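You operate a simulated robot arm through the tools that you are given. There is no shell and no other tool.

The job below is to be done with a simulated robot arm. You get a single attempt, and the scene is never put back.

JOB
Swap the pressed green box for the red one and press LINES.
Fine: set the grey dial to LINES; stand the small green box in the green tray; one press only; leave the press tray pushed in.

The check looks at the end state, three seconds after you hand in, the way a careful person would. Anything else that was tipped, shoved, dropped, spilled or broken makes it a failure.

ROBOT AND FRAMES
A 7-joint arm with a fingered hand, fixed in place. Base frame: the origin is on the floor under the middle of its stand, x ahead of it, y to its left, z up; the work surface is at about z = 0.76. Units: m, degrees, N and s.
With the tool pointing down near the work surface it reaches from about 0.2 to 0.8 m from the base axis. Its first joint turns from -166.0 to 166.0 degrees. Payload 4.9 kg.
The TCP is the grasp point between the finger pads, 0.032 m short of the fingertips. In the tool frame z runs along the fingers and y along their closing line. The gripper opens to 0.192 m; its body begins 0.089 m behind the TCP. The gripper is a hand of 3 fingers: y runs from the thumb to the fingers, the wrist lies at [0, 0, -0.267] in the tool frame, and closing takes about 1.5 s.
Orientation is that of the tool frame in the base frame, as a unit quaternion [x, y, z, w]. With the fingers straight down and closing along the base's y, the tool's x points along the base's -x, its y along +y and its z along -z.

CONTROLS
- The arm moves only by the tool nudge_tool. Its argument "motion" is a list of rows, each a list of 3 entries, a list of its own where there are three numbers: the turn, a rotation vector about the tool's x, y, z in units of 4 degrees (1.0 is 4 degrees), then the shift along the tool's x, y, z in units of 25 mm (1.0 is 25 mm), then the finger opening in mm, from 0 to 192. In form: [[[wx, wy, wz], [x, y, z], grip], ...]. A call has 1 to 20 rows; each row shifts and turns the commanded pose from where the row before left it, along the tool's axes as they then stand. A call with a number of a shift or a turn outside -1 to 1 is refused whole. Rows are played at 5 a second. More than 0.05 m and 8.6 degrees between two rows, or a gripper value outside its range, and nothing of the call is played. A pose out of reach is approached as far as the arm can. The call stops where the force on the tool passes 50 N (or 10 N more than at its start, if that is more) or the arm is blocked; 0.2 s more then pass. Each finger travels about 0.153 m/s and halts on what it meets, pressing with about 31 N; the grip force reading is that of the motor and also rises with nothing between the fingers. The clock runs only during rows and for 0.2 s after the last one: add rows that do not move to give the fingers time. It gives the time, the measured TCP pose, the force on the tool (base axes), the opening and the grip force at its end, in the units of the frame above (readings bear some noise), with the torque about the TCP (base axes, N m) and any sound that the robot's microphone picked up, and new pictures: "views" is both (left out), scene, wrist or none.
- Cameras (640 x 400 px; columns grow to the right, rows downward): "scene" is fixed at [0.0548, -0.6511, 1.3317]; the picture's right is [0.69, -0.72, 0.00], its down [-0.36, -0.34, -0.87] and it looks along [0.62, 0.60, -0.50] (base axes); focal length 317 px, centre (320, 200). "wrist" rides on the gripper at [0.08, -0.046, -0.113] in the tool frame; the picture's right is [0.50, 0.87, 0.00], its down [-0.67, 0.39, -0.63] and it looks along [-0.55, 0.32, 0.78] (tool axes); focal length 226 px, centre (320, 200). There is no depth. A picture from a camera that has moved, and an enlarged one, comes with that camera's place and axes in the base frame and with its lens. The place of the scene camera against the robot may be out by one fixed shift of up to 0.018 m in any direction.
- preshape(shape): the hand has 3 fingers and takes this shape, open, in about a second: jaw (thumb against the fingers, like two jaws); tri (thumb and two fingers); tip (a fingertip pinch); poke (one finger out to press); point (the index stretched); flat (the hand flat); cup (the hand cupped); fist (a fist). The gripper value then closes the fingers along that shape, each until it touches; the sizes above hold for jaw. It gives what a move gives, with no picture.
- enlarge(camera, box): a new picture of the part [left, top, right, bottom] of that camera's present view, enlarged. No time passes.
- sign_off(): hands the job in; it is judged then, once.

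Nothing tells you positions but the pictures and the camera data. Unless the task says otherwise, let go and move clear before handing in.

The tools are called after "Emit:" by a JSON object that holds its "api" and its "payload". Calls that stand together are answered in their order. nudge_tool: Moves the arm, as the interface text tells. Its arguments: {"type":"object","properties":{"motion":{"type":"array","items":{"type":"array"}},"views":{"type":"string","enum":["both","scene","wrist","none"]}},"required":["motion"]} The other tools are called the same way: preshape (shape) gives the hand a shape; enlarge (camera, box) takes an enlarged picture of a part of a camera's view; sign_off () hands the job in.

At the start:

```text
time_s: 0.0
eef_pos: [0.6033, -0.1413, 1.1553]
orientation: [0.0, 1.0, 0.0, 0.0]
contact_force: [0.3, -0.8, 1.0]
ft_torque: [0.0, 0.0, -0.01]
opening: 0.1916
finger_force: 0.0
shape: jaw
```

scene: 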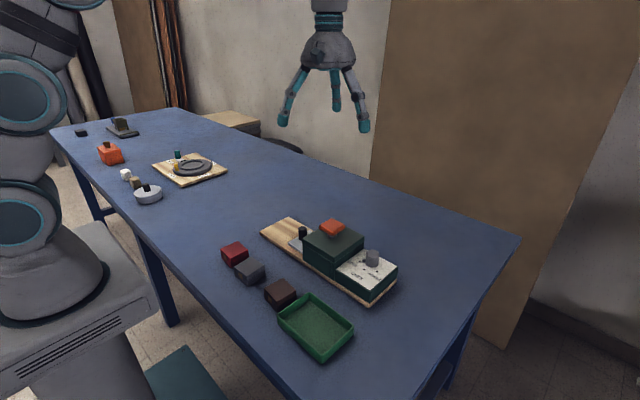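
wrist: 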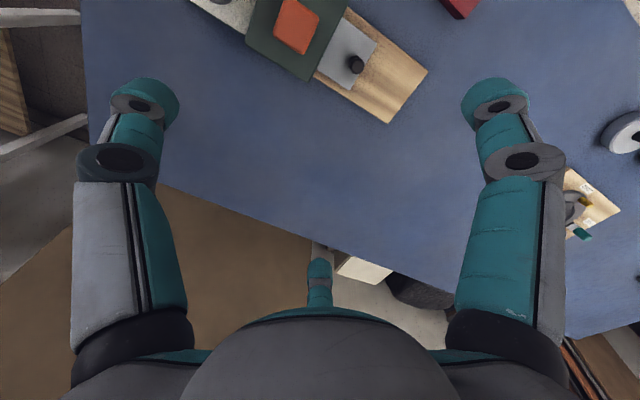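

I see a press device on a wooden board with an orange button, a grey dial, and a tray with a knob, plus coloured boxes and a green tray nearby. First I'll look closer at these.

Emit:
{"api": "enlarge", "payload": {"camera": "scene", "box": [210, 200, 410, 325]}}

Emit:
{"api": "enlarge", "payload": {"camera": "scene", "box": [320, 235, 400, 285]}}

Emit:
{"api": "enlarge", "payload": {"camera": "wrist", "box": [180, 0, 500, 200]}}

Emit:
{"api": "enlarge", "payload": {"camera": "scene", "box": [200, 200, 360, 370]}}

```text
3.20 times, centred on (310, 262) of scene
camera zoom: at [0.0548, -0.6511, 1.3317], right [0.69, -0.72, 0.0], down [-0.36, -0.34, -0.87], along [0.62, 0.6, -0.5], focal length 1016 px, centre (352, 0)
```

zoom: 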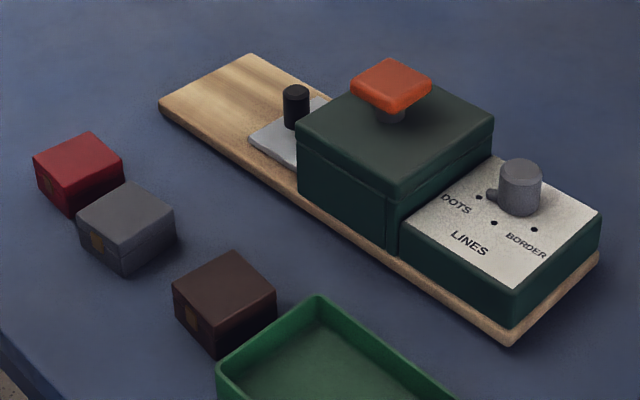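

```text
8.00 times, centred on (360, 260) of scene
camera zoom: at [0.0548, -0.6511, 1.3317], right [0.69, -0.72, 0.0], down [-0.36, -0.34, -0.87], along [0.62, 0.6, -0.5], focal length 2539 px, centre (0, -280)
```

zoom: 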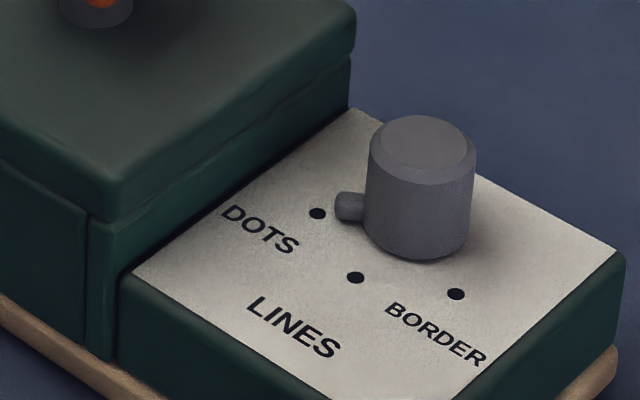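

```text
2.00 times, centred on (340, 100) of wrist
camera zoom: at [0.5224, -0.1869, 1.2687], right [-0.5, 0.87, 0.0], down [0.67, 0.39, 0.63], along [0.55, 0.32, -0.78], focal length 452 px, centre (280, 400)
```

zoom: 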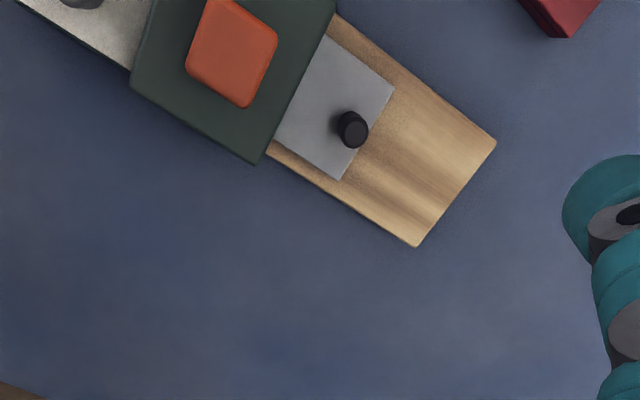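

```text
2.35 times, centred on (280, 285) of scene
camera zoom: at [0.0548, -0.6511, 1.3317], right [0.69, -0.72, 0.0], down [-0.36, -0.34, -0.87], along [0.62, 0.6, -0.5], focal length 747 px, centre (414, 0)
```

zoom: 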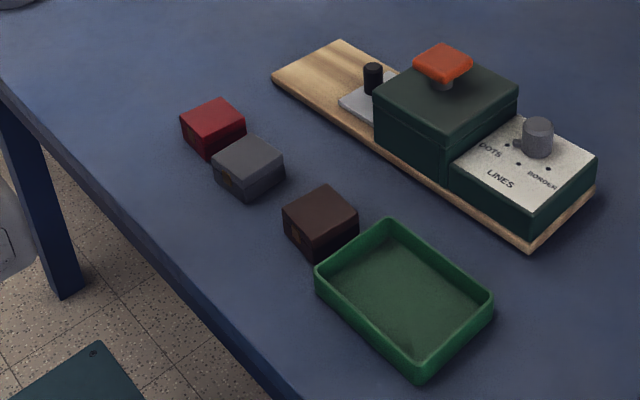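

The press stands at about x 0.55, with its knob near y -0.10, button near y -0.21 and dial near y -0.33. The boxes are at x of about 0.36 and the green tray near (0.37, -0.33). I'll look at the hand shapes while high up.

Emit:
{"api": "nudge_tool", "payload": {"motion": [[[0, 0, 0], [0, 0, 0], 60], [[0, 0, 0], [0, 0, 0], 60], [[0, 0, 0], [0, 0, 0], 60], [[0, 0, 0], [0, 0, 0], 60], [[0, 0, 0], [0, 0, 0], 60]]}}

```text
time_s: 1.2
eef_pos: [0.603, -0.1417, 1.1552]
orientation: [0.0, 1.0, 0.0, 0.0]
contact_force: [-0.6, 0.3, 1.4]
ft_torque: [-0.01, 0.02, 0.01]
opening: 0.0604
finger_force: 0.1
shape: jaw
camera wrist: at [0.5223, -0.1869, 1.2687], right [-0.5, 0.87, 0.0], down [0.67, 0.39, 0.63], along [0.55, 0.32, -0.78], focal length 226 px, centre (320, 200)
```

scene: 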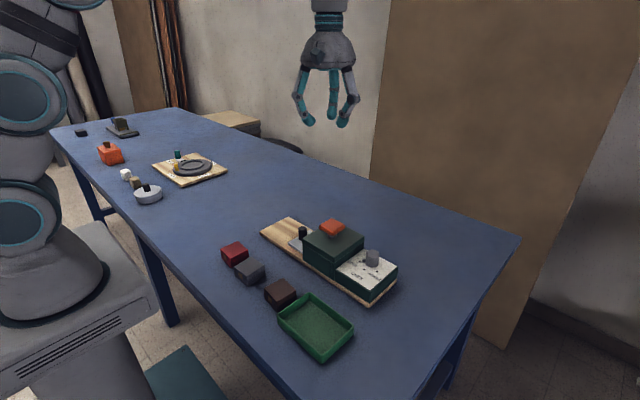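
wrist: 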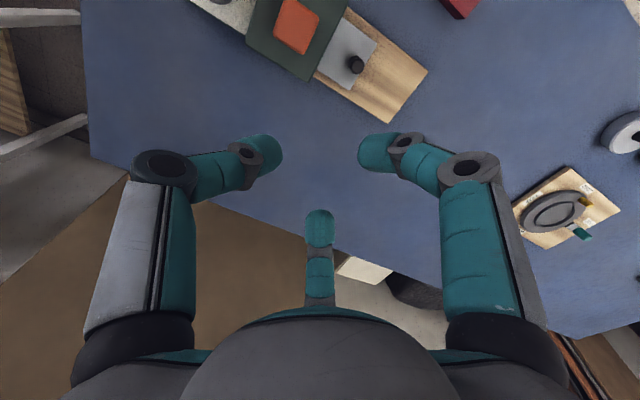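

The fingers converge from three sides in this shape. I'll check the other shapes before choosing one.

Emit:
{"api": "preshape", "payload": {"shape": "tip"}}

Emit:
{"api": "nudge_tool", "payload": {"motion": [[[0, 0, 0], [0, 0, 0], 60], [[0, 0, 0], [0, 0, 0], 60], [[0, 0, 0], [0, 0, 0], 60], [[0, 0, 0], [0, 0, 0], 60], [[0, 0, 0], [0, 0, 0], 60]]}}

Emit:
{"api": "enlarge", "payload": {"camera": "scene", "box": [260, 20, 400, 140]}}

Emit:
{"api": "preshape", "payload": {"shape": "poke"}}

Emit:
{"api": "nudge_tool", "payload": {"motion": [[[0, 0, 0], [0, 0, 0], 60], [[0, 0, 0], [0, 0, 0], 60], [[0, 0, 0], [0, 0, 0], 60]]}}

Emit:
{"api": "enlarge", "payload": {"camera": "scene", "box": [260, 20, 400, 140]}}

Emit:
{"api": "preshape", "payload": {"shape": "jaw"}}

Emit:
{"api": "nudge_tool", "payload": {"motion": [[[0, 0, 0], [0, 0, 0], 60], [[0, 0, 0], [0, 0, 0], 60], [[0, 0, 0], [0, 0, 0], 60], [[0, 0, 0], [0, 0, 0], 60], [[0, 0, 0], [0, 0, 0], 60]]}}

Emit:
{"api": "enlarge", "payload": {"camera": "scene", "box": [260, 20, 400, 140]}}

```text
time_s: 2.1
eef_pos: [0.6035, -0.1422, 1.155]
orientation: [0.0, 1.0, 0.0, 0.0]
contact_force: [0.0, -1.1, -0.3]
ft_torque: [-0.02, 0.0, 0.0]
opening: 0.1918
finger_force: 0.1
shape: tip
```

```text
time_s: 3.3
eef_pos: [0.603, -0.141, 1.1547]
orientation: [0.0, 1.0, 0.0, 0.001]
contact_force: [0.2, 0.1, -0.5]
ft_torque: [-0.03, 0.03, -0.02]
opening: 0.0602
finger_force: 0.2
shape: tip
camera wrist: at [0.5223, -0.1869, 1.2687], right [-0.5, 0.87, 0.0], down [0.67, 0.39, 0.63], along [0.55, 0.32, -0.78], focal length 226 px, centre (320, 200)
```

scene: 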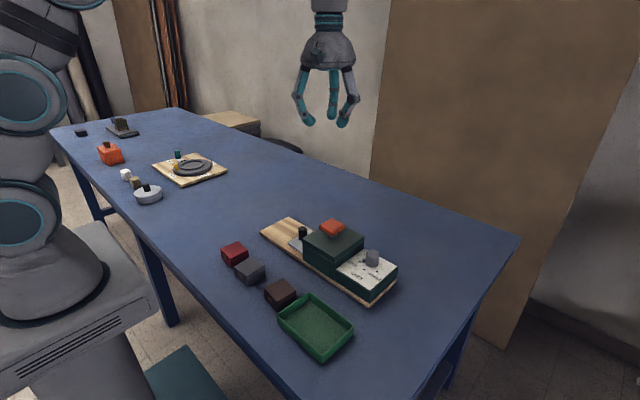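
wrist: 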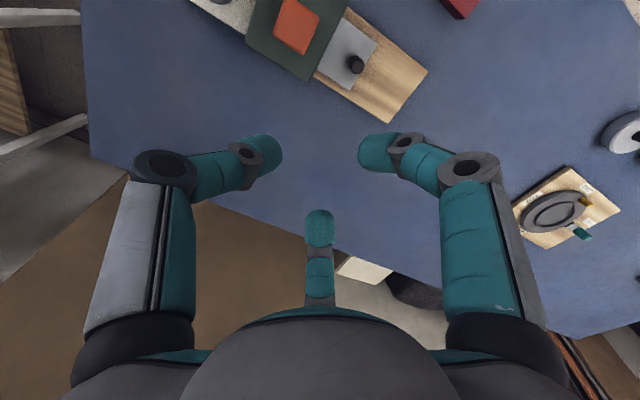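

```text
3.33 times, centred on (330, 80) of scene
camera zoom: at [0.0548, -0.6511, 1.3317], right [0.69, -0.72, 0.0], down [-0.36, -0.34, -0.87], along [0.62, 0.6, -0.5], focal length 1058 px, centre (287, 600)
```

zoom: 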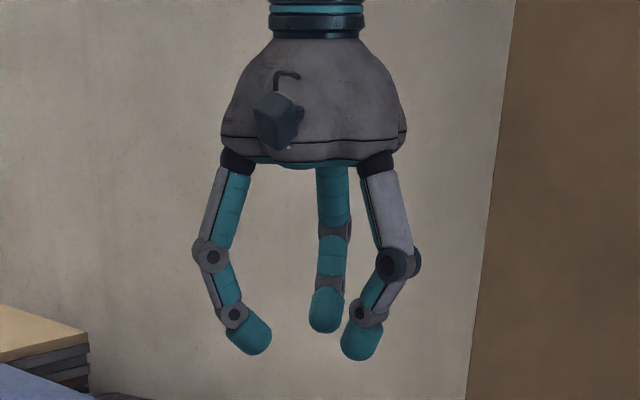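

```text
time_s: 4.2
eef_pos: [0.6029, -0.1417, 1.1558]
orientation: [0.0, 1.0, 0.0, 0.001]
contact_force: [0.2, -0.3, -0.1]
ft_torque: [-0.03, 0.0, -0.02]
opening: 0.0001
finger_force: 0.1
shape: poke
```

```text
time_s: 5.0
eef_pos: [0.6023, -0.1413, 1.1554]
orientation: [0.0, 1.0, 0.0, 0.0]
contact_force: [0.6, 1.1, -0.1]
ft_torque: [0.0, 0.01, -0.02]
opening: 0.0576
finger_force: 0.0
shape: jaw
camera wrist: at [0.5223, -0.1869, 1.2687], right [-0.5, 0.87, 0.0], down [0.67, 0.39, 0.63], along [0.55, 0.32, -0.78], focal length 226 px, centre (320, 200)
```

scene: 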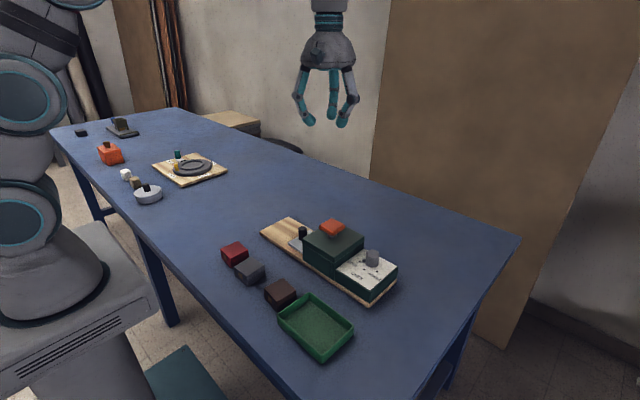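
wrist: 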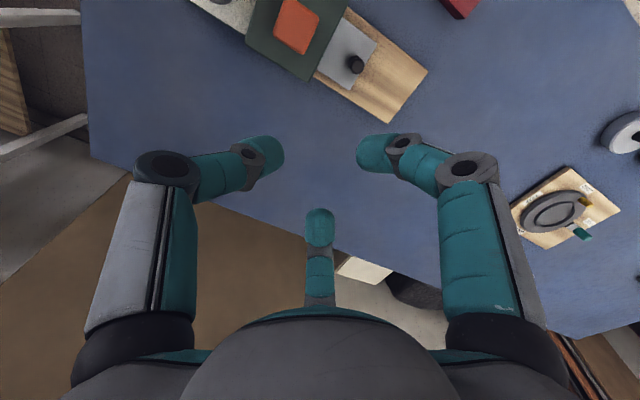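

```text
3.33 times, centred on (330, 80) of scene
camera zoom: at [0.0548, -0.6511, 1.3317], right [0.69, -0.72, 0.0], down [-0.36, -0.34, -0.87], along [0.62, 0.6, -0.5], focal length 1058 px, centre (287, 600)
```

zoom: 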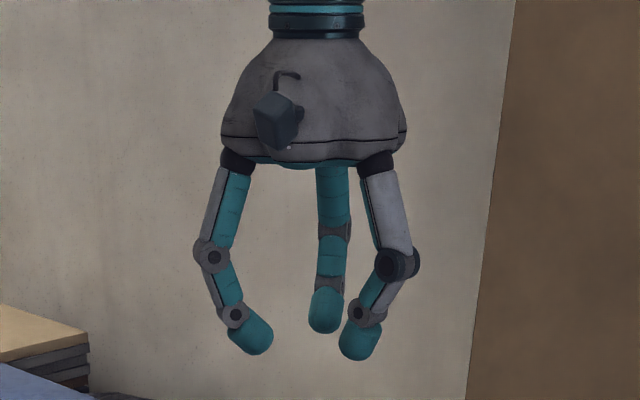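

```text
time_s: 5.9
eef_pos: [0.603, -0.1415, 1.1552]
orientation: [-0.001, 1.0, 0.0, 0.001]
contact_force: [1.3, 0.6, -1.0]
ft_torque: [0.0, -0.03, 0.0]
opening: 0.1916
finger_force: 0.0
shape: jaw
```

```text
time_s: 7.1
eef_pos: [0.6031, -0.1414, 1.1559]
orientation: [0.0, 1.0, 0.0, 0.001]
contact_force: [-0.3, 1.2, 0.7]
ft_torque: [0.02, -0.02, 0.0]
opening: 0.0603
finger_force: 0.1
shape: jaw
camera wrist: at [0.5223, -0.1869, 1.2687], right [-0.5, 0.87, 0.0], down [0.67, 0.39, 0.63], along [0.55, 0.32, -0.78], focal length 226 px, centre (320, 200)
```

scene: 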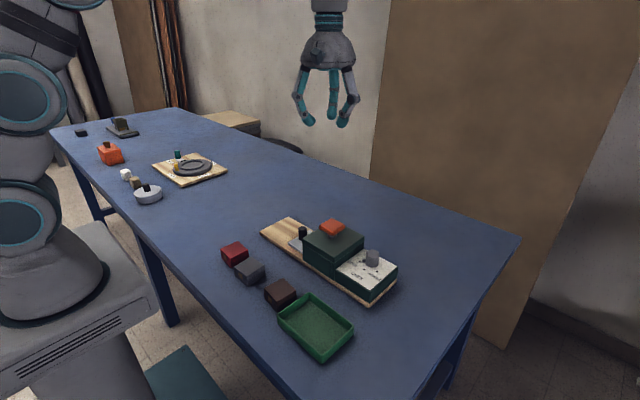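
wrist: 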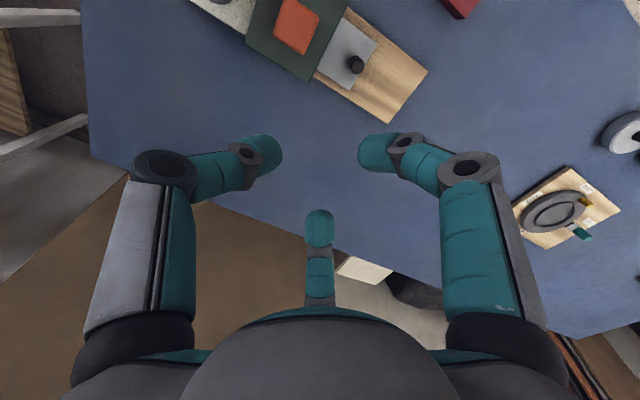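

```text
3.33 times, centred on (330, 80) of scene
camera zoom: at [0.0548, -0.6511, 1.3317], right [0.69, -0.72, 0.0], down [-0.36, -0.34, -0.87], along [0.62, 0.6, -0.5], focal length 1058 px, centre (287, 600)
```

zoom: 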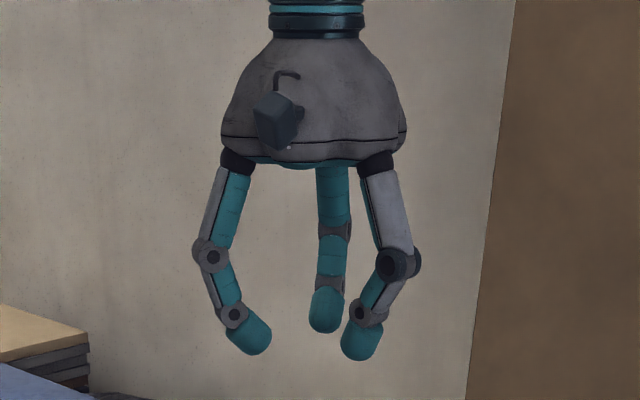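

Jaw and tip look the same: three fingers about 120° apart around the TCP. I'll move back above the boxes for a wrist view of the press.

Emit:
{"api": "nudge_tool", "payload": {"motion": [[[0, 0, 0], [0.95, -0.3, 0], 192], [[0, 0, 0], [0.95, -0.3, 0], 192], [[0, 0, 0], [0.95, -0.3, 0], 192], [[0, 0, 0], [0.95, -0.3, 0], 192], [[0, 0, 0], [0.95, -0.3, 0], 192], [[0, 0, 0], [0.95, -0.3, 0], 192], [[0, 0, 0], [0.95, -0.3, 0], 192], [[0, 0, 0], [0.95, -0.3, 0], 192], [[0, 0, 0], [0, 0, 0], 192]]}}

Emit:
{"api": "enlarge", "payload": {"camera": "wrist", "box": [80, 0, 560, 300]}}

```text
time_s: 9.1
eef_pos: [0.4106, -0.2016, 1.1545]
orientation: [0.0, 1.0, 0.0, 0.0]
contact_force: [0.4, -1.1, -0.1]
ft_torque: [0.0, -0.01, -0.02]
opening: 0.1919
finger_force: 0.1
shape: jaw
camera wrist: at [0.3302, -0.2468, 1.2687], right [-0.5, 0.87, 0.0], down [0.67, 0.39, 0.63], along [0.55, 0.32, -0.78], focal length 226 px, centre (320, 200)
```

scene: 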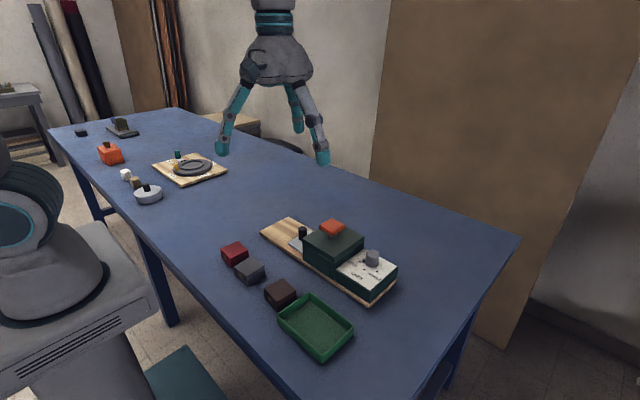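
wrist: 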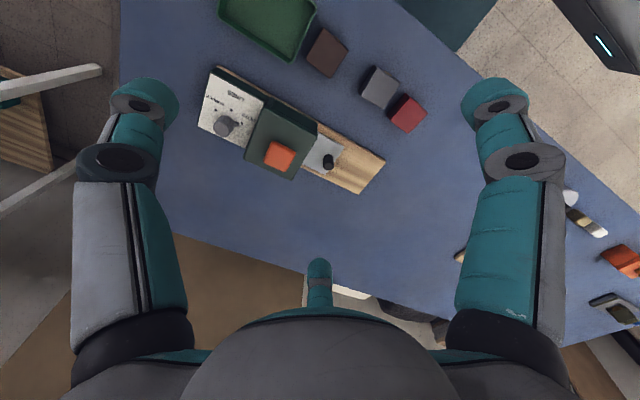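

```text
1.33 times, centred on (320, 150) of wrist
camera zoom: at [0.3302, -0.2468, 1.2687], right [-0.5, 0.87, 0.0], down [0.67, 0.39, 0.63], along [0.55, 0.32, -0.78], focal length 301 px, centre (320, 267)
```

zoom: 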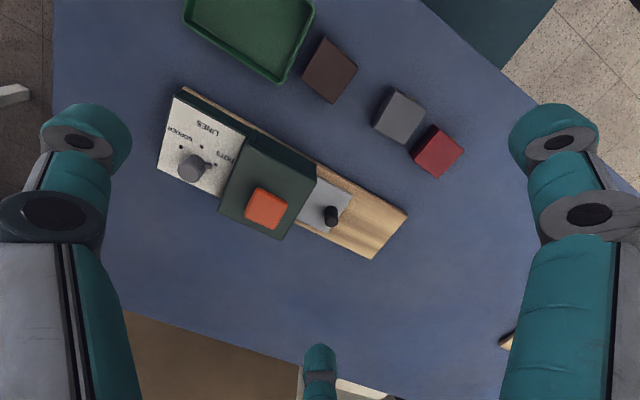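

This gives a clear overhead view of the whole area. I'll zoom in to measure it.

Emit:
{"api": "enlarge", "payload": {"camera": "wrist", "box": [190, 50, 290, 180]}}

Emit:
{"api": "enlarge", "payload": {"camera": "wrist", "box": [230, 80, 390, 200]}}

Emit:
{"api": "enlarge", "payload": {"camera": "wrist", "box": [290, 20, 450, 140]}}

Emit:
{"api": "enlarge", "payload": {"camera": "wrist", "box": [200, 0, 360, 100]}}

```text
3.08 times, centred on (240, 115) of wrist
camera zoom: at [0.3302, -0.2468, 1.2687], right [-0.5, 0.87, 0.0], down [0.67, 0.39, 0.63], along [0.55, 0.32, -0.78], focal length 696 px, centre (566, 462)
```

zoom: 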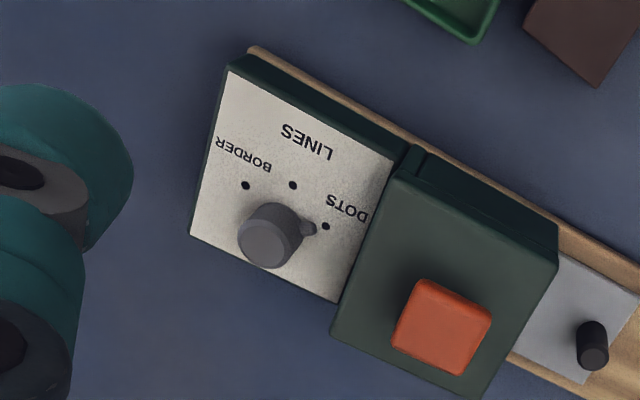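

```text
3.33 times, centred on (310, 140) of wrist
camera zoom: at [0.3302, -0.2468, 1.2687], right [-0.5, 0.87, 0.0], down [0.67, 0.39, 0.63], along [0.55, 0.32, -0.78], focal length 754 px, centre (353, 400)
```

zoom: 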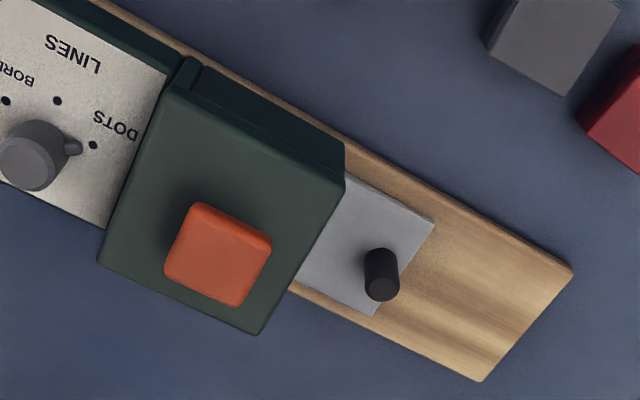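

```text
3.33 times, centred on (370, 80) of wrist
camera zoom: at [0.3302, -0.2468, 1.2687], right [-0.5, 0.87, 0.0], down [0.67, 0.39, 0.63], along [0.55, 0.32, -0.78], focal length 754 px, centre (153, 600)
```

zoom: 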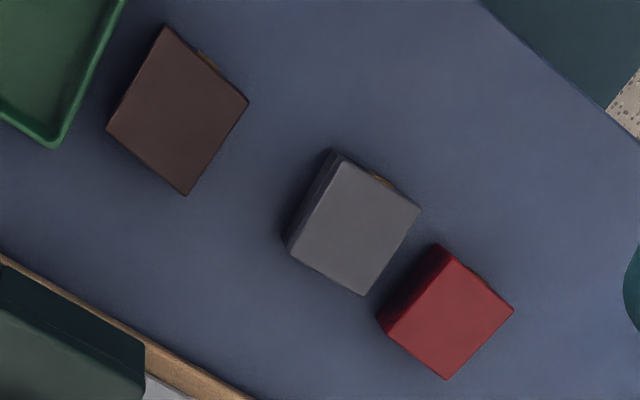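

```text
4.00 times, centred on (280, 50) of wrist
camera zoom: at [0.3302, -0.2468, 1.2687], right [-0.5, 0.87, 0.0], down [0.67, 0.39, 0.63], along [0.55, 0.32, -0.78], focal length 904 px, centre (480, 800)
```

zoom: 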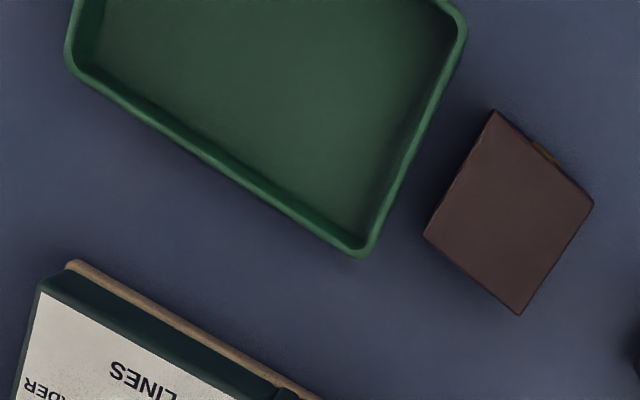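

I have estimates now: knob top near (0.545, -0.100, 0.829), button top near (0.547, -0.210, 0.882), and dial centre near (0.574, -0.328). LINES lies toward the robot, 60° counter-clockwise from DOTS. Next I'll look at the poke shape and a fully closed jaw.

Emit:
{"api": "preshape", "payload": {"shape": "poke"}}

Emit:
{"api": "nudge_tool", "payload": {"motion": [[[0, 0, 0], [0, 0, 0], 0], [[0, 0, 0], [0, 0, 0], 0], [[0, 0, 0], [0, 0, 0], 0], [[0, 0, 0], [0, 0, 0], 0]]}}

Emit:
{"api": "enlarge", "payload": {"camera": "scene", "box": [200, 20, 350, 180]}}

Emit:
{"api": "preshape", "payload": {"shape": "jaw"}}

Emit:
{"api": "nudge_tool", "payload": {"motion": [[[0, 0, 0], [0, 0, 0], 20], [[0, 0, 0], [0, 0, 0], 20], [[0, 0, 0], [0, 0, 0], 20], [[0, 0, 0], [0, 0, 0], 20], [[0, 0, 0], [0, 0, 0], 20], [[0, 0, 0], [0, 0, 0], 20], [[0, 0, 0], [0, 0, 0], 20], [[0, 0, 0], [0, 0, 0], 20]]}}

Emit:
{"api": "enlarge", "payload": {"camera": "scene", "box": [200, 20, 350, 180]}}

```text
time_s: 10.0
eef_pos: [0.4104, -0.2005, 1.1554]
orientation: [0.0, 1.0, 0.0, -0.001]
contact_force: [0.5, 0.1, 0.5]
ft_torque: [-0.01, -0.03, 0.02]
opening: 0.0
finger_force: 0.1
shape: poke
```

```text
time_s: 11.0
eef_pos: [0.4125, -0.2019, 1.1549]
orientation: [0.0, 1.0, 0.0, 0.0]
contact_force: [0.4, 0.1, -0.5]
ft_torque: [-0.02, 0.0, 0.0]
opening: 0.0002
finger_force: 31.0
shape: jaw
camera wrist: at [0.3305, -0.2466, 1.2688], right [-0.5, 0.87, 0.0], down [0.67, 0.39, 0.63], along [0.55, 0.32, -0.78], focal length 226 px, centre (320, 200)
```

scene: 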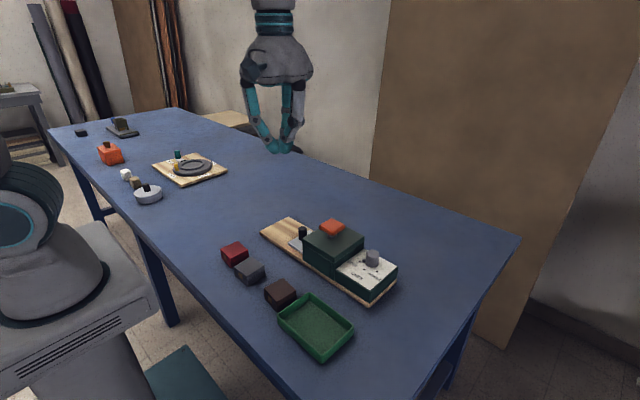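
wrist: 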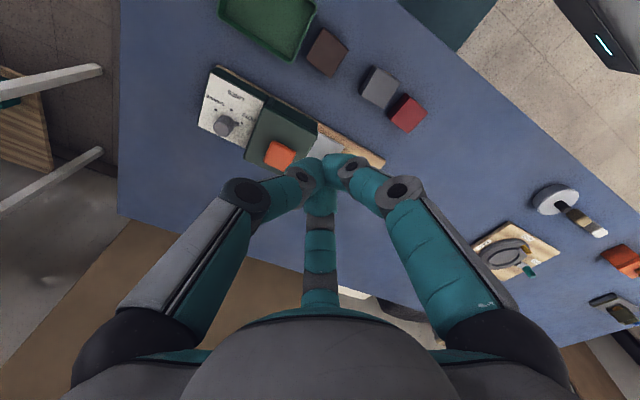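

```text
2.50 times, centred on (275, 100) of scene
camera zoom: at [0.0548, -0.6511, 1.3317], right [0.69, -0.72, 0.0], down [-0.36, -0.34, -0.87], along [0.62, 0.6, -0.5], focal length 794 px, centre (432, 450)
```

zoom: 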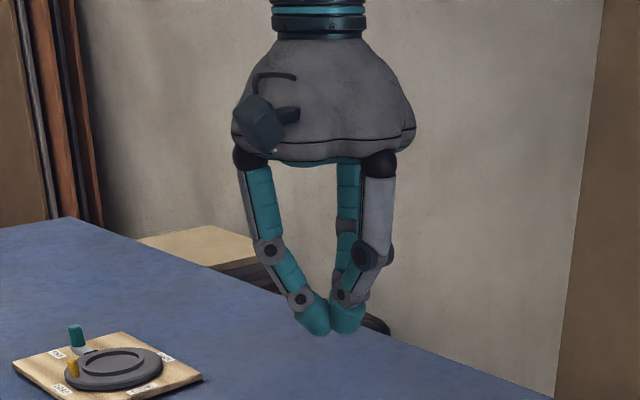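

```text
time_s: 11.9
eef_pos: [0.4109, -0.2016, 1.1562]
orientation: [0.0, 1.0, -0.001, 0.0]
contact_force: [-1.0, 0.3, 0.6]
ft_torque: [0.02, -0.02, -0.01]
opening: 0.192
finger_force: 0.0
shape: jaw
```

```text
time_s: 13.7
eef_pos: [0.4116, -0.2017, 1.1555]
orientation: [0.0, 1.0, 0.0, 0.001]
contact_force: [-1.0, -0.1, 0.4]
ft_torque: [0.04, 0.0, 0.02]
opening: 0.0203
finger_force: 0.1
shape: jaw
camera wrist: at [0.3305, -0.2466, 1.2688], right [-0.5, 0.87, 0.0], down [0.67, 0.39, 0.63], along [0.55, 0.32, -0.78], focal length 226 px, centre (320, 200)
```

scene: 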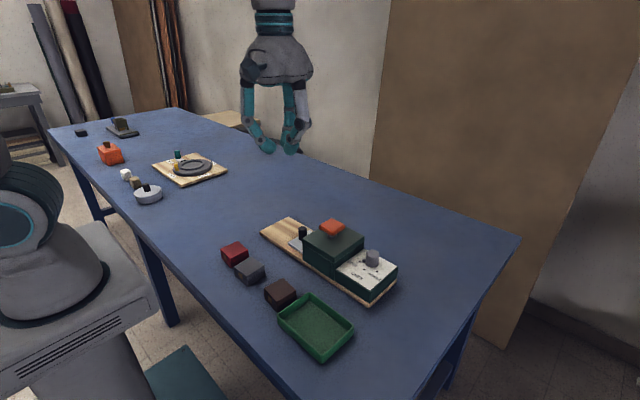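
wrist: 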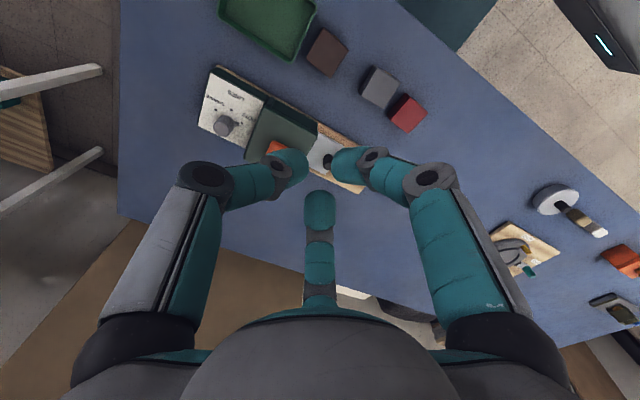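

```text
2.50 times, centred on (275, 100) of scene
camera zoom: at [0.0548, -0.6511, 1.3317], right [0.69, -0.72, 0.0], down [-0.36, -0.34, -0.87], along [0.62, 0.6, -0.5], focal length 794 px, centre (432, 450)
```

zoom: 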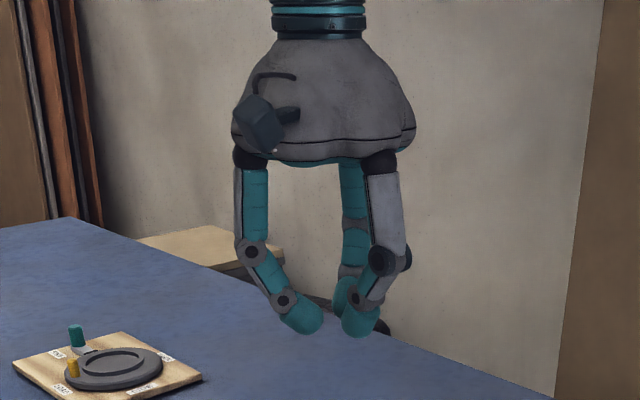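

A closed jaw makes a narrow three-fingertip poker. I plan to grip the dial's upper part and turn it 60° counter-clockwise, so I'll first pre-turn the hand 90° clockwise up high.

Emit:
{"api": "nudge_tool", "payload": {"motion": [[[0, 0, 1], [0, 0, 0], 100], [[0, 0, 1], [0, 0, 0], 100], [[0, 0, 1], [0, 0, 0], 100], [[0, 0, 1], [0, 0, 0], 100], [[0, 0, 1], [0, 0, 0], 100], [[0, 0, 1], [0, 0, 0], 100], [[0, 0, 1], [0, 0, 0], 100], [[0, 0, 1], [0, 0, 0], 100], [[0, 0, 1], [0, 0, 0], 100], [[0, 0, 1], [0, 0, 0], 100], [[0, 0, 1], [0, 0, 0], 100], [[0, 0, 1], [0, 0, 0], 100], [[0, 0, 1], [0, 0, 0], 100], [[0, 0, 1], [0, 0, 0], 100], [[0, 0, 1], [0, 0, 0], 100], [[0, 0, 0], [0, 0, 0], 100]]}}

```text
time_s: 17.1
eef_pos: [0.4131, -0.2013, 1.1554]
orientation: [0.501, 0.865, 0.0, 0.0]
contact_force: [0.8, 0.3, -0.4]
ft_torque: [0.02, 0.02, 0.0]
opening: 0.0995
finger_force: 0.0
shape: jaw
camera wrist: at [0.3321, -0.1553, 1.2693], right [0.5, 0.87, 0.0], down [0.67, -0.39, 0.63], along [0.55, -0.32, -0.78], focal length 226 px, centre (320, 200)
```

scene: 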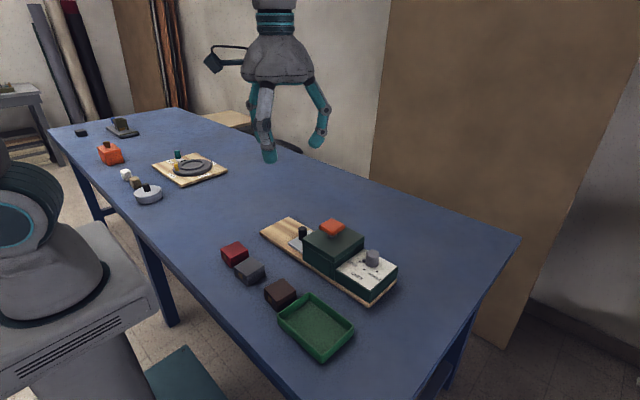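
wrist: 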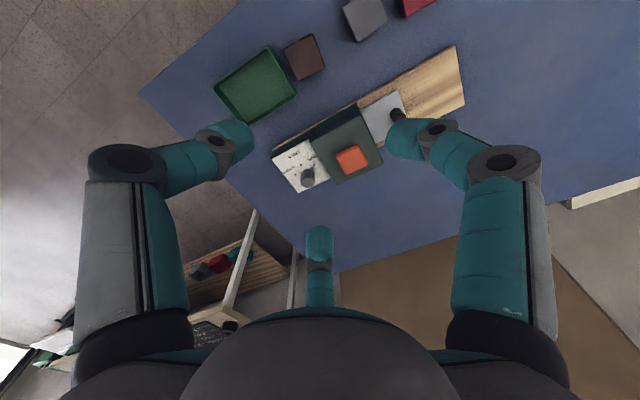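

The hand turned as planned. I'll finish the turn to 90° clockwise and move over the dial at z of about 1.0.

Emit:
{"api": "nudge_tool", "payload": {"motion": [[[0, 0, 0.9375], [0, 0, 0], 100], [[0, 0, 0.9375], [0, 0, 0], 100], [[0, 0, 0.9375], [0, 0, 0], 100], [[0, 0, 0.9375], [0, 0, 0], 100], [[0, 0, 0.9375], [0, 0, 0], 100], [[0, 0, 0.9375], [0, 0, 0], 100], [[0, 0, 0.9375], [0, 0, 0], 100], [[0, 0, 0.9375], [0, 0, 0], 100], [[0, 0, 0], [-0.635, 0.805, 0.775], 100], [[0, 0, 0], [-0.635, 0.805, 0.775], 100], [[0, 0, 0], [-0.635, 0.805, 0.775], 100], [[0, 0, 0], [-0.635, 0.805, 0.775], 100], [[0, 0, 0], [-0.635, 0.805, 0.775], 100], [[0, 0, 0], [-0.635, 0.805, 0.775], 100], [[0, 0, 0], [-0.635, 0.805, 0.775], 100], [[0, 0, 0], [-0.635, 0.805, 0.775], 100], [[0, 0, 0], [0, 0, 0], 100]]}}

Emit:
{"api": "enlarge", "payload": {"camera": "wrist", "box": [200, 0, 440, 220]}}

```text
time_s: 20.7
eef_pos: [0.5748, -0.3301, 0.9971]
orientation: [0.707, 0.708, 0.0, -0.001]
contact_force: [0.1, 0.5, -0.1]
ft_torque: [-0.01, 0.03, -0.04]
opening: 0.0995
finger_force: 0.1
shape: jaw
camera wrist: at [0.5273, -0.25, 1.1107], right [0.87, 0.5, 0.0], down [0.39, -0.67, 0.63], along [0.32, -0.55, -0.78], focal length 226 px, centre (320, 200)
```

scene: 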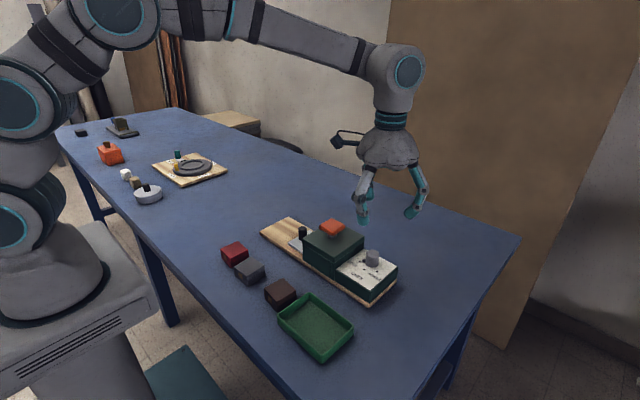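
wrist: 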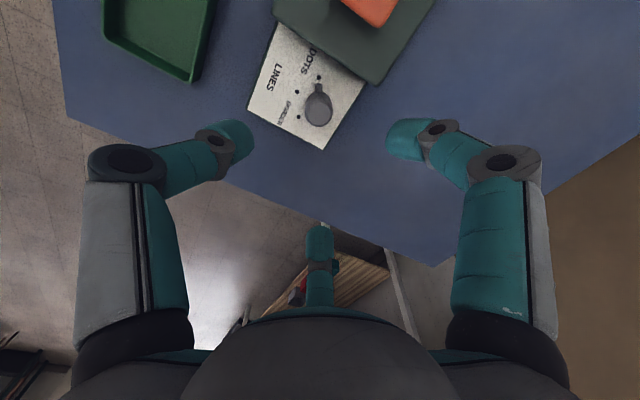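

```text
1.82 times, centred on (320, 110) of wrist
camera zoom: at [0.5273, -0.25, 1.1107], right [0.87, 0.5, 0.0], down [0.39, -0.67, 0.63], along [0.32, -0.55, -0.78], focal length 411 px, centre (320, 364)
```

zoom: 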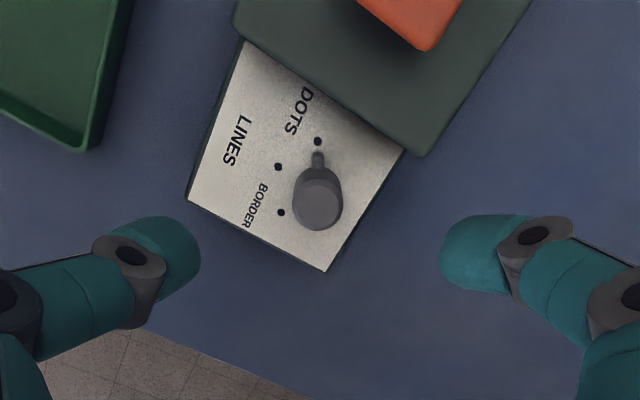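

Triangulating puts the dial centre near (0.568, -0.3245) with its top at z 0.850, and the housing's side face near y -0.270. I'll centre on the dial and descend partway with the fingers at 60 mm.

Emit:
{"api": "nudge_tool", "payload": {"motion": [[[0, 0, 0], [0.11, -0.1, 0.65], 60], [[0, 0, 0], [0.11, -0.11, 0.65], 60], [[0, 0, 0], [0, 0, 0.65], 60], [[0, 0, 0], [0, 0, 0.65], 60], [[0, 0, 0], [0, 0, 0.65], 60], [[0, 0, 0], [0, 0, 0.65], 60], [[0, 0, 0], [0, 0, 0], 60]]}}

Emit:
{"api": "enlarge", "payload": {"camera": "wrist", "box": [200, 40, 440, 240]}}

Emit:
{"api": "enlarge", "payload": {"camera": "scene", "box": [280, 140, 460, 310]}}

```text
time_s: 22.3
eef_pos: [0.568, -0.3242, 0.9018]
orientation: [0.707, 0.707, 0.001, 0.0]
contact_force: [0.1, -0.4, 0.1]
ft_torque: [0.02, 0.02, 0.03]
opening: 0.0601
finger_force: 0.0
shape: jaw
camera wrist: at [0.521, -0.2438, 1.0155], right [0.87, 0.5, 0.0], down [0.39, -0.67, 0.63], along [0.32, -0.55, -0.78], focal length 226 px, centre (320, 200)
```

scene: 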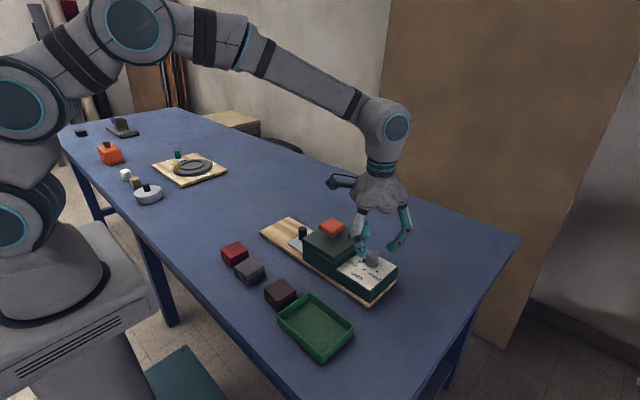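
wrist: 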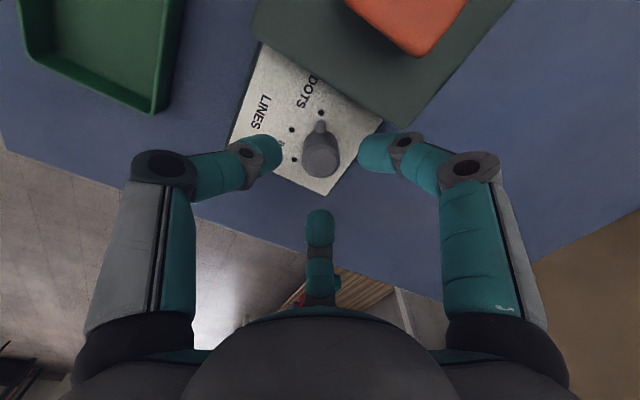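

```text
2.00 times, centred on (320, 140) of wrist
camera zoom: at [0.521, -0.2438, 1.0155], right [0.87, 0.5, 0.0], down [0.39, -0.67, 0.63], along [0.32, -0.55, -0.78], focal length 452 px, centre (320, 320)
```

zoom: 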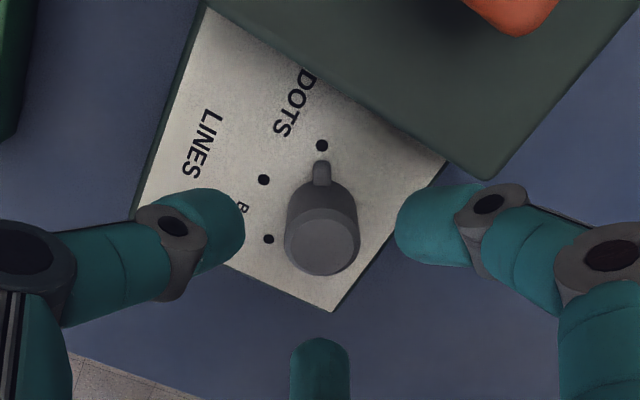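

```text
2.35 times, centred on (370, 225) of scene
camera zoom: at [0.0548, -0.6511, 1.3317], right [0.69, -0.72, 0.0], down [-0.36, -0.34, -0.87], along [0.62, 0.6, -0.5], focal length 747 px, centre (202, 141)
```

zoom: 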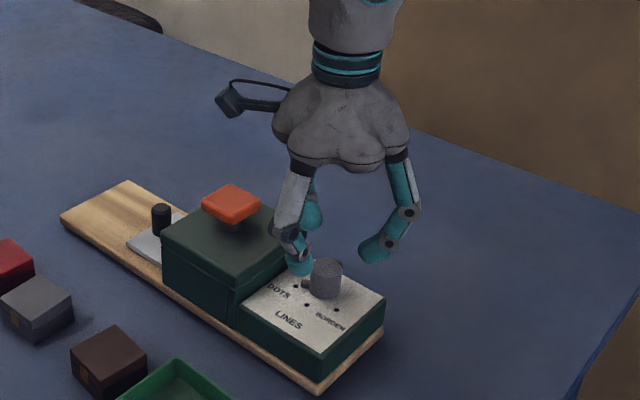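

The dial centre is confirmed at (0.568, -0.3245). I'll narrow the fingers to 48 mm and lower so the tips sit around the upper part of the dial, above its nub.

Emit:
{"api": "nudge_tool", "payload": {"motion": [[[0, 0, 0], [0, 0, 0], 48], [[0, 0, 0], [0, 0, 0.4], 48], [[0, 0, 0], [0, 0, 0.4], 48], [[0, 0, 0], [0, 0, 0.4], 48], [[0, 0, 0], [0, 0, 0.35], 48], [[0, 0, 0], [0, 0, 0], 48]]}}

Emit:
{"api": "enlarge", "payload": {"camera": "wrist", "box": [200, 60, 440, 260]}}

Emit:
{"api": "enlarge", "payload": {"camera": "scene", "box": [310, 190, 430, 300]}}

```text
time_s: 23.7
eef_pos: [0.5695, -0.3238, 0.864]
orientation: [0.708, 0.707, 0.0, 0.0]
contact_force: [0.4, -4.5, 3.6]
ft_torque: [0.18, -0.08, -0.13]
opening: 0.048
finger_force: 0.1
shape: jaw
camera wrist: at [0.5207, -0.2442, 0.9775], right [0.87, 0.5, 0.0], down [0.39, -0.67, 0.63], along [0.32, -0.55, -0.77], focal length 226 px, centre (320, 200)
```

scene: 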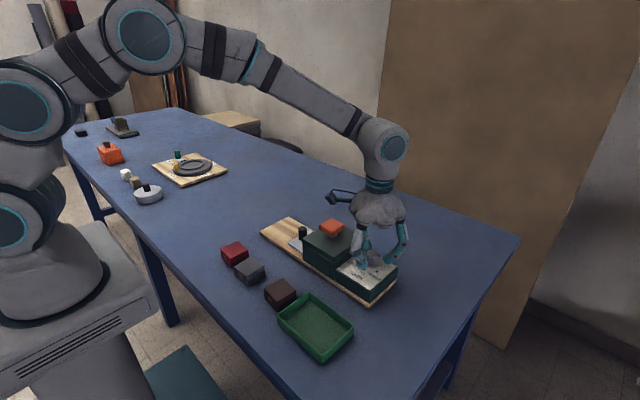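
wrist: 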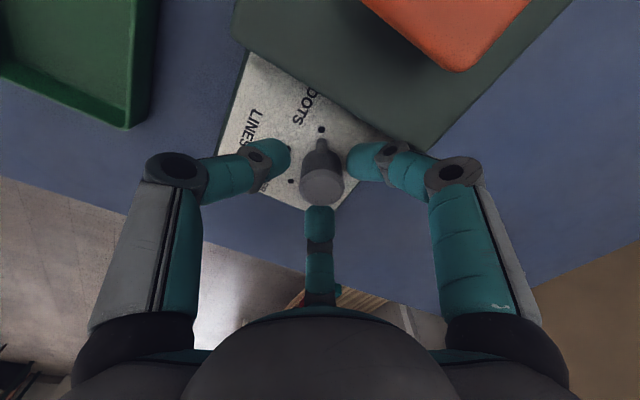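

```text
2.00 times, centred on (320, 160) of wrist
camera zoom: at [0.5207, -0.2442, 0.9775], right [0.87, 0.5, 0.0], down [0.39, -0.67, 0.63], along [0.32, -0.55, -0.77], focal length 452 px, centre (320, 280)
```

zoom: 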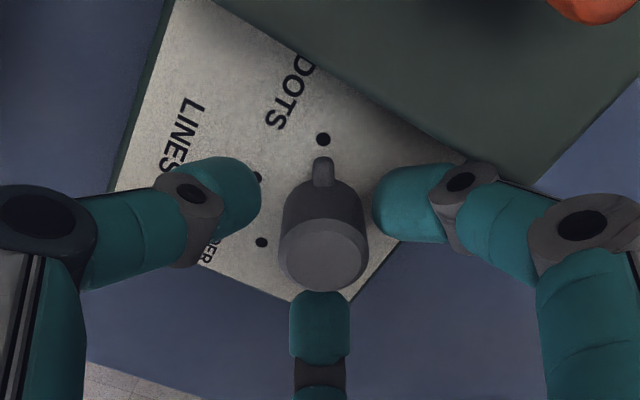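

```text
3.64 times, centred on (370, 245) of scene
camera zoom: at [0.0548, -0.6511, 1.3317], right [0.69, -0.72, 0.0], down [-0.36, -0.34, -0.87], along [0.62, 0.6, -0.5], focal length 1154 px, centre (138, 36)
```

zoom: 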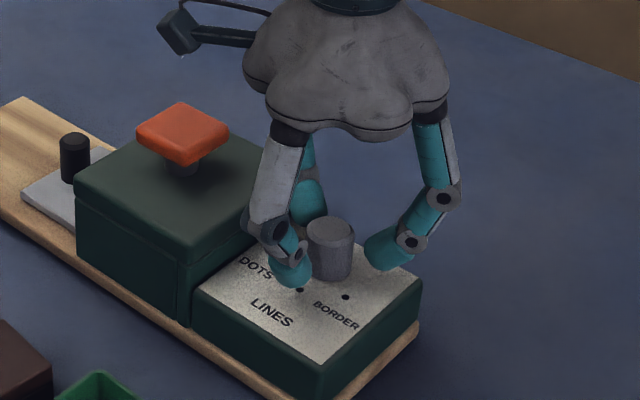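

One finger touches the housing edge lightly at this angle. I'll lift and turn the hand so no finger points at the housing, then turn the dial in two shorter strokes.

Emit:
{"api": "nudge_tool", "payload": {"motion": [[[0, 0, 0], [0, 0, -1], 48], [[0, 0, 0], [0, 0, -1], 48], [[0, 0, -1], [0, 0, 0], 48], [[0, 0, -1], [0, 0, 0], 48], [[0, 0, -1], [0, 0, 0], 48], [[0, 0, -1], [0, 0, 0], 48], [[0, 0, -1], [0, 0, 0], 48], [[0, 0, -1], [0, 0, 0], 48], [[0, 0, -1], [0, 0, 0], 48], [[0, 0, -1], [0, 0, 0], 48], [[0, 0, -1], [0, 0, 0], 48], [[0, 0, -1], [0, 0, 0], 48], [[0, 0, -1], [0, 0, 0], 48], [[0, 0, -1], [0, 0, 0], 48], [[0, 0, -1], [0, 0, 0], 48], [[0, 0, -1], [0, 0, 0], 48], [[0, 0, -1], [0, 0, 0], 48], [[0, 0, -1], [0, 0, 0], 48], [[0, 0, -1], [0, 0, 0], 48], [[0, 0, -1], [0, 0, 0], 48]], "views": "none"}}

Emit:
{"api": "nudge_tool", "payload": {"motion": [[[0, 0, -0.75], [0, 0, 0], 48], [[0, 0, 0], [0, 0, 0], 48]]}}

Emit:
{"api": "enlarge", "payload": {"camera": "wrist", "box": [200, 40, 440, 240]}}

```text
time_s: 27.9
eef_pos: [0.568, -0.3236, 0.9137]
orientation: [0.156, 0.988, 0.0, 0.0]
contact_force: [0.4, -0.1, -0.1]
ft_torque: [-0.04, -0.01, -0.01]
opening: 0.048
finger_force: 0.1
shape: jaw
```

```text
time_s: 28.5
eef_pos: [0.5683, -0.3223, 0.9142]
orientation: [0.13, 0.992, 0.0, 0.0]
contact_force: [-0.2, -0.2, 1.1]
ft_torque: [-0.02, 0.0, 0.0]
opening: 0.0481
finger_force: 0.1
shape: jaw
camera wrist: at [0.4787, -0.3465, 1.0277], right [-0.26, 0.97, 0.0], down [0.75, 0.2, 0.63], along [0.61, 0.16, -0.78], focal length 226 px, centre (320, 200)
```

scene: 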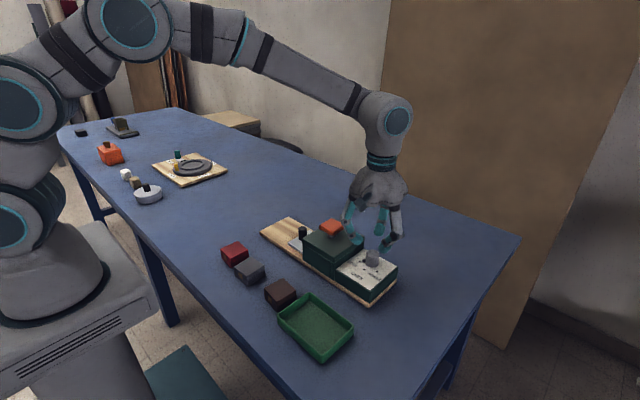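
wrist: 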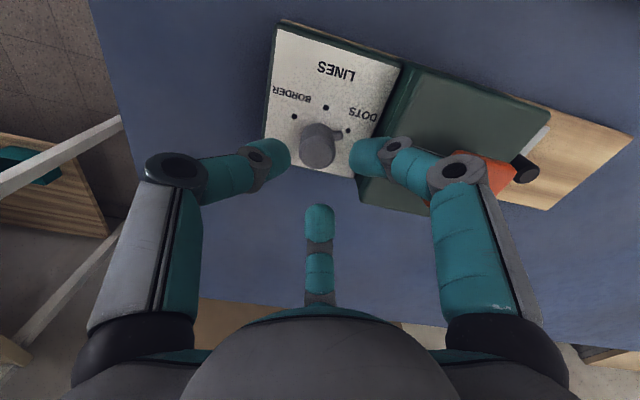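

```text
2.00 times, centred on (320, 140) of wrist
camera zoom: at [0.4787, -0.3465, 1.0277], right [-0.26, 0.97, 0.0], down [0.75, 0.2, 0.63], along [0.61, 0.16, -0.78], focal length 452 px, centre (320, 320)
```

zoom: 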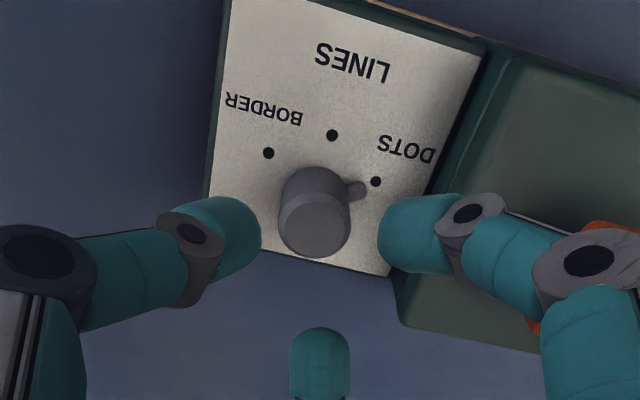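

The fingers now sit at 15°, 135° and 255°, clear of the housing. I'll descend around the dial and check for contact before gripping.

Emit:
{"api": "nudge_tool", "payload": {"motion": [[[0, 0, 0], [0, -0.08, 0.5], 48], [[0, 0, 0], [0, 0, 0.5], 48], [[0, 0, 0], [0, 0, 0.5], 48], [[0, 0, 0], [0, 0, 0.3], 48], [[0, 0, 0], [0, 0, 0.25], 48], [[0, 0, 0], [0, 0, 0], 48]]}}

Emit:
{"api": "enlarge", "payload": {"camera": "wrist", "box": [200, 60, 440, 260]}}

Emit:
{"api": "enlarge", "payload": {"camera": "scene", "box": [310, 190, 430, 300]}}

```text
time_s: 29.9
eef_pos: [0.5699, -0.3246, 0.8629]
orientation: [0.13, 0.991, 0.0, 0.0]
contact_force: [-0.3, 0.3, -0.6]
ft_torque: [0.0, 0.01, 0.0]
opening: 0.048
finger_force: 0.2
shape: jaw
camera wrist: at [0.4787, -0.3483, 0.9762], right [-0.26, 0.97, 0.0], down [0.75, 0.2, 0.63], along [0.61, 0.16, -0.78], focal length 226 px, centre (320, 200)
```

scene: 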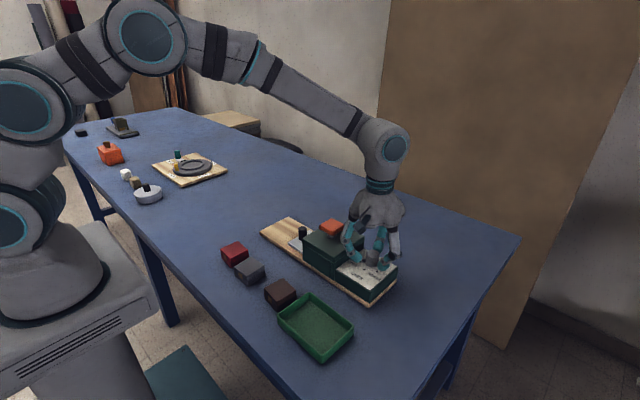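
wrist: 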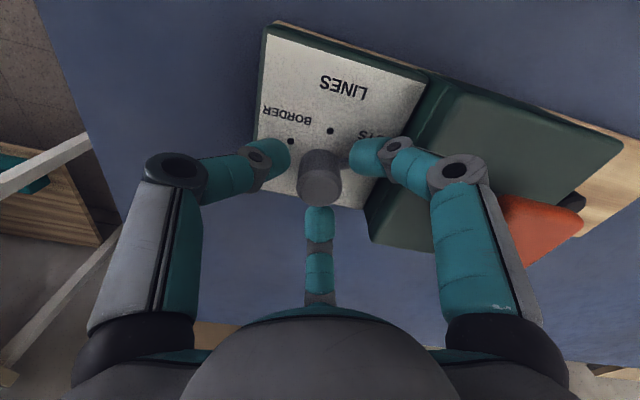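

```text
2.00 times, centred on (320, 160) of wrist
camera zoom: at [0.4787, -0.3483, 0.9762], right [-0.26, 0.97, 0.0], down [0.75, 0.2, 0.63], along [0.61, 0.16, -0.78], focal length 452 px, centre (320, 280)
```

zoom: 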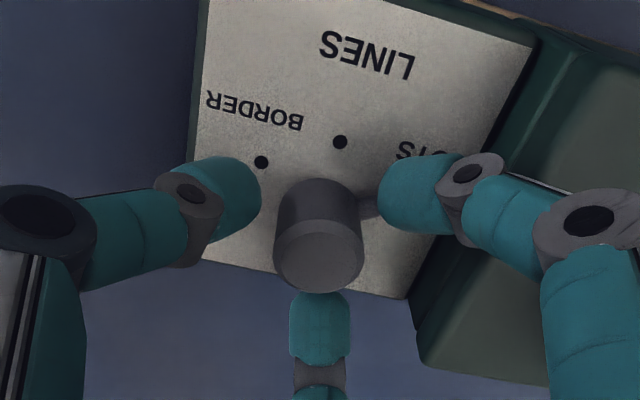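

```text
3.64 times, centred on (370, 245) of scene
camera zoom: at [0.0548, -0.6511, 1.3317], right [0.69, -0.72, 0.0], down [-0.36, -0.34, -0.87], along [0.62, 0.6, -0.5], focal length 1154 px, centre (138, 36)
```

zoom: 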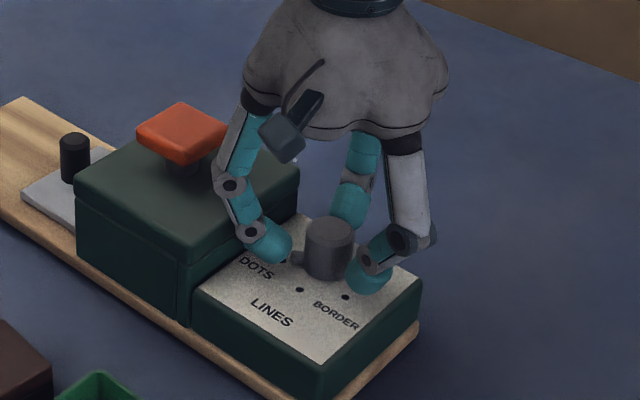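

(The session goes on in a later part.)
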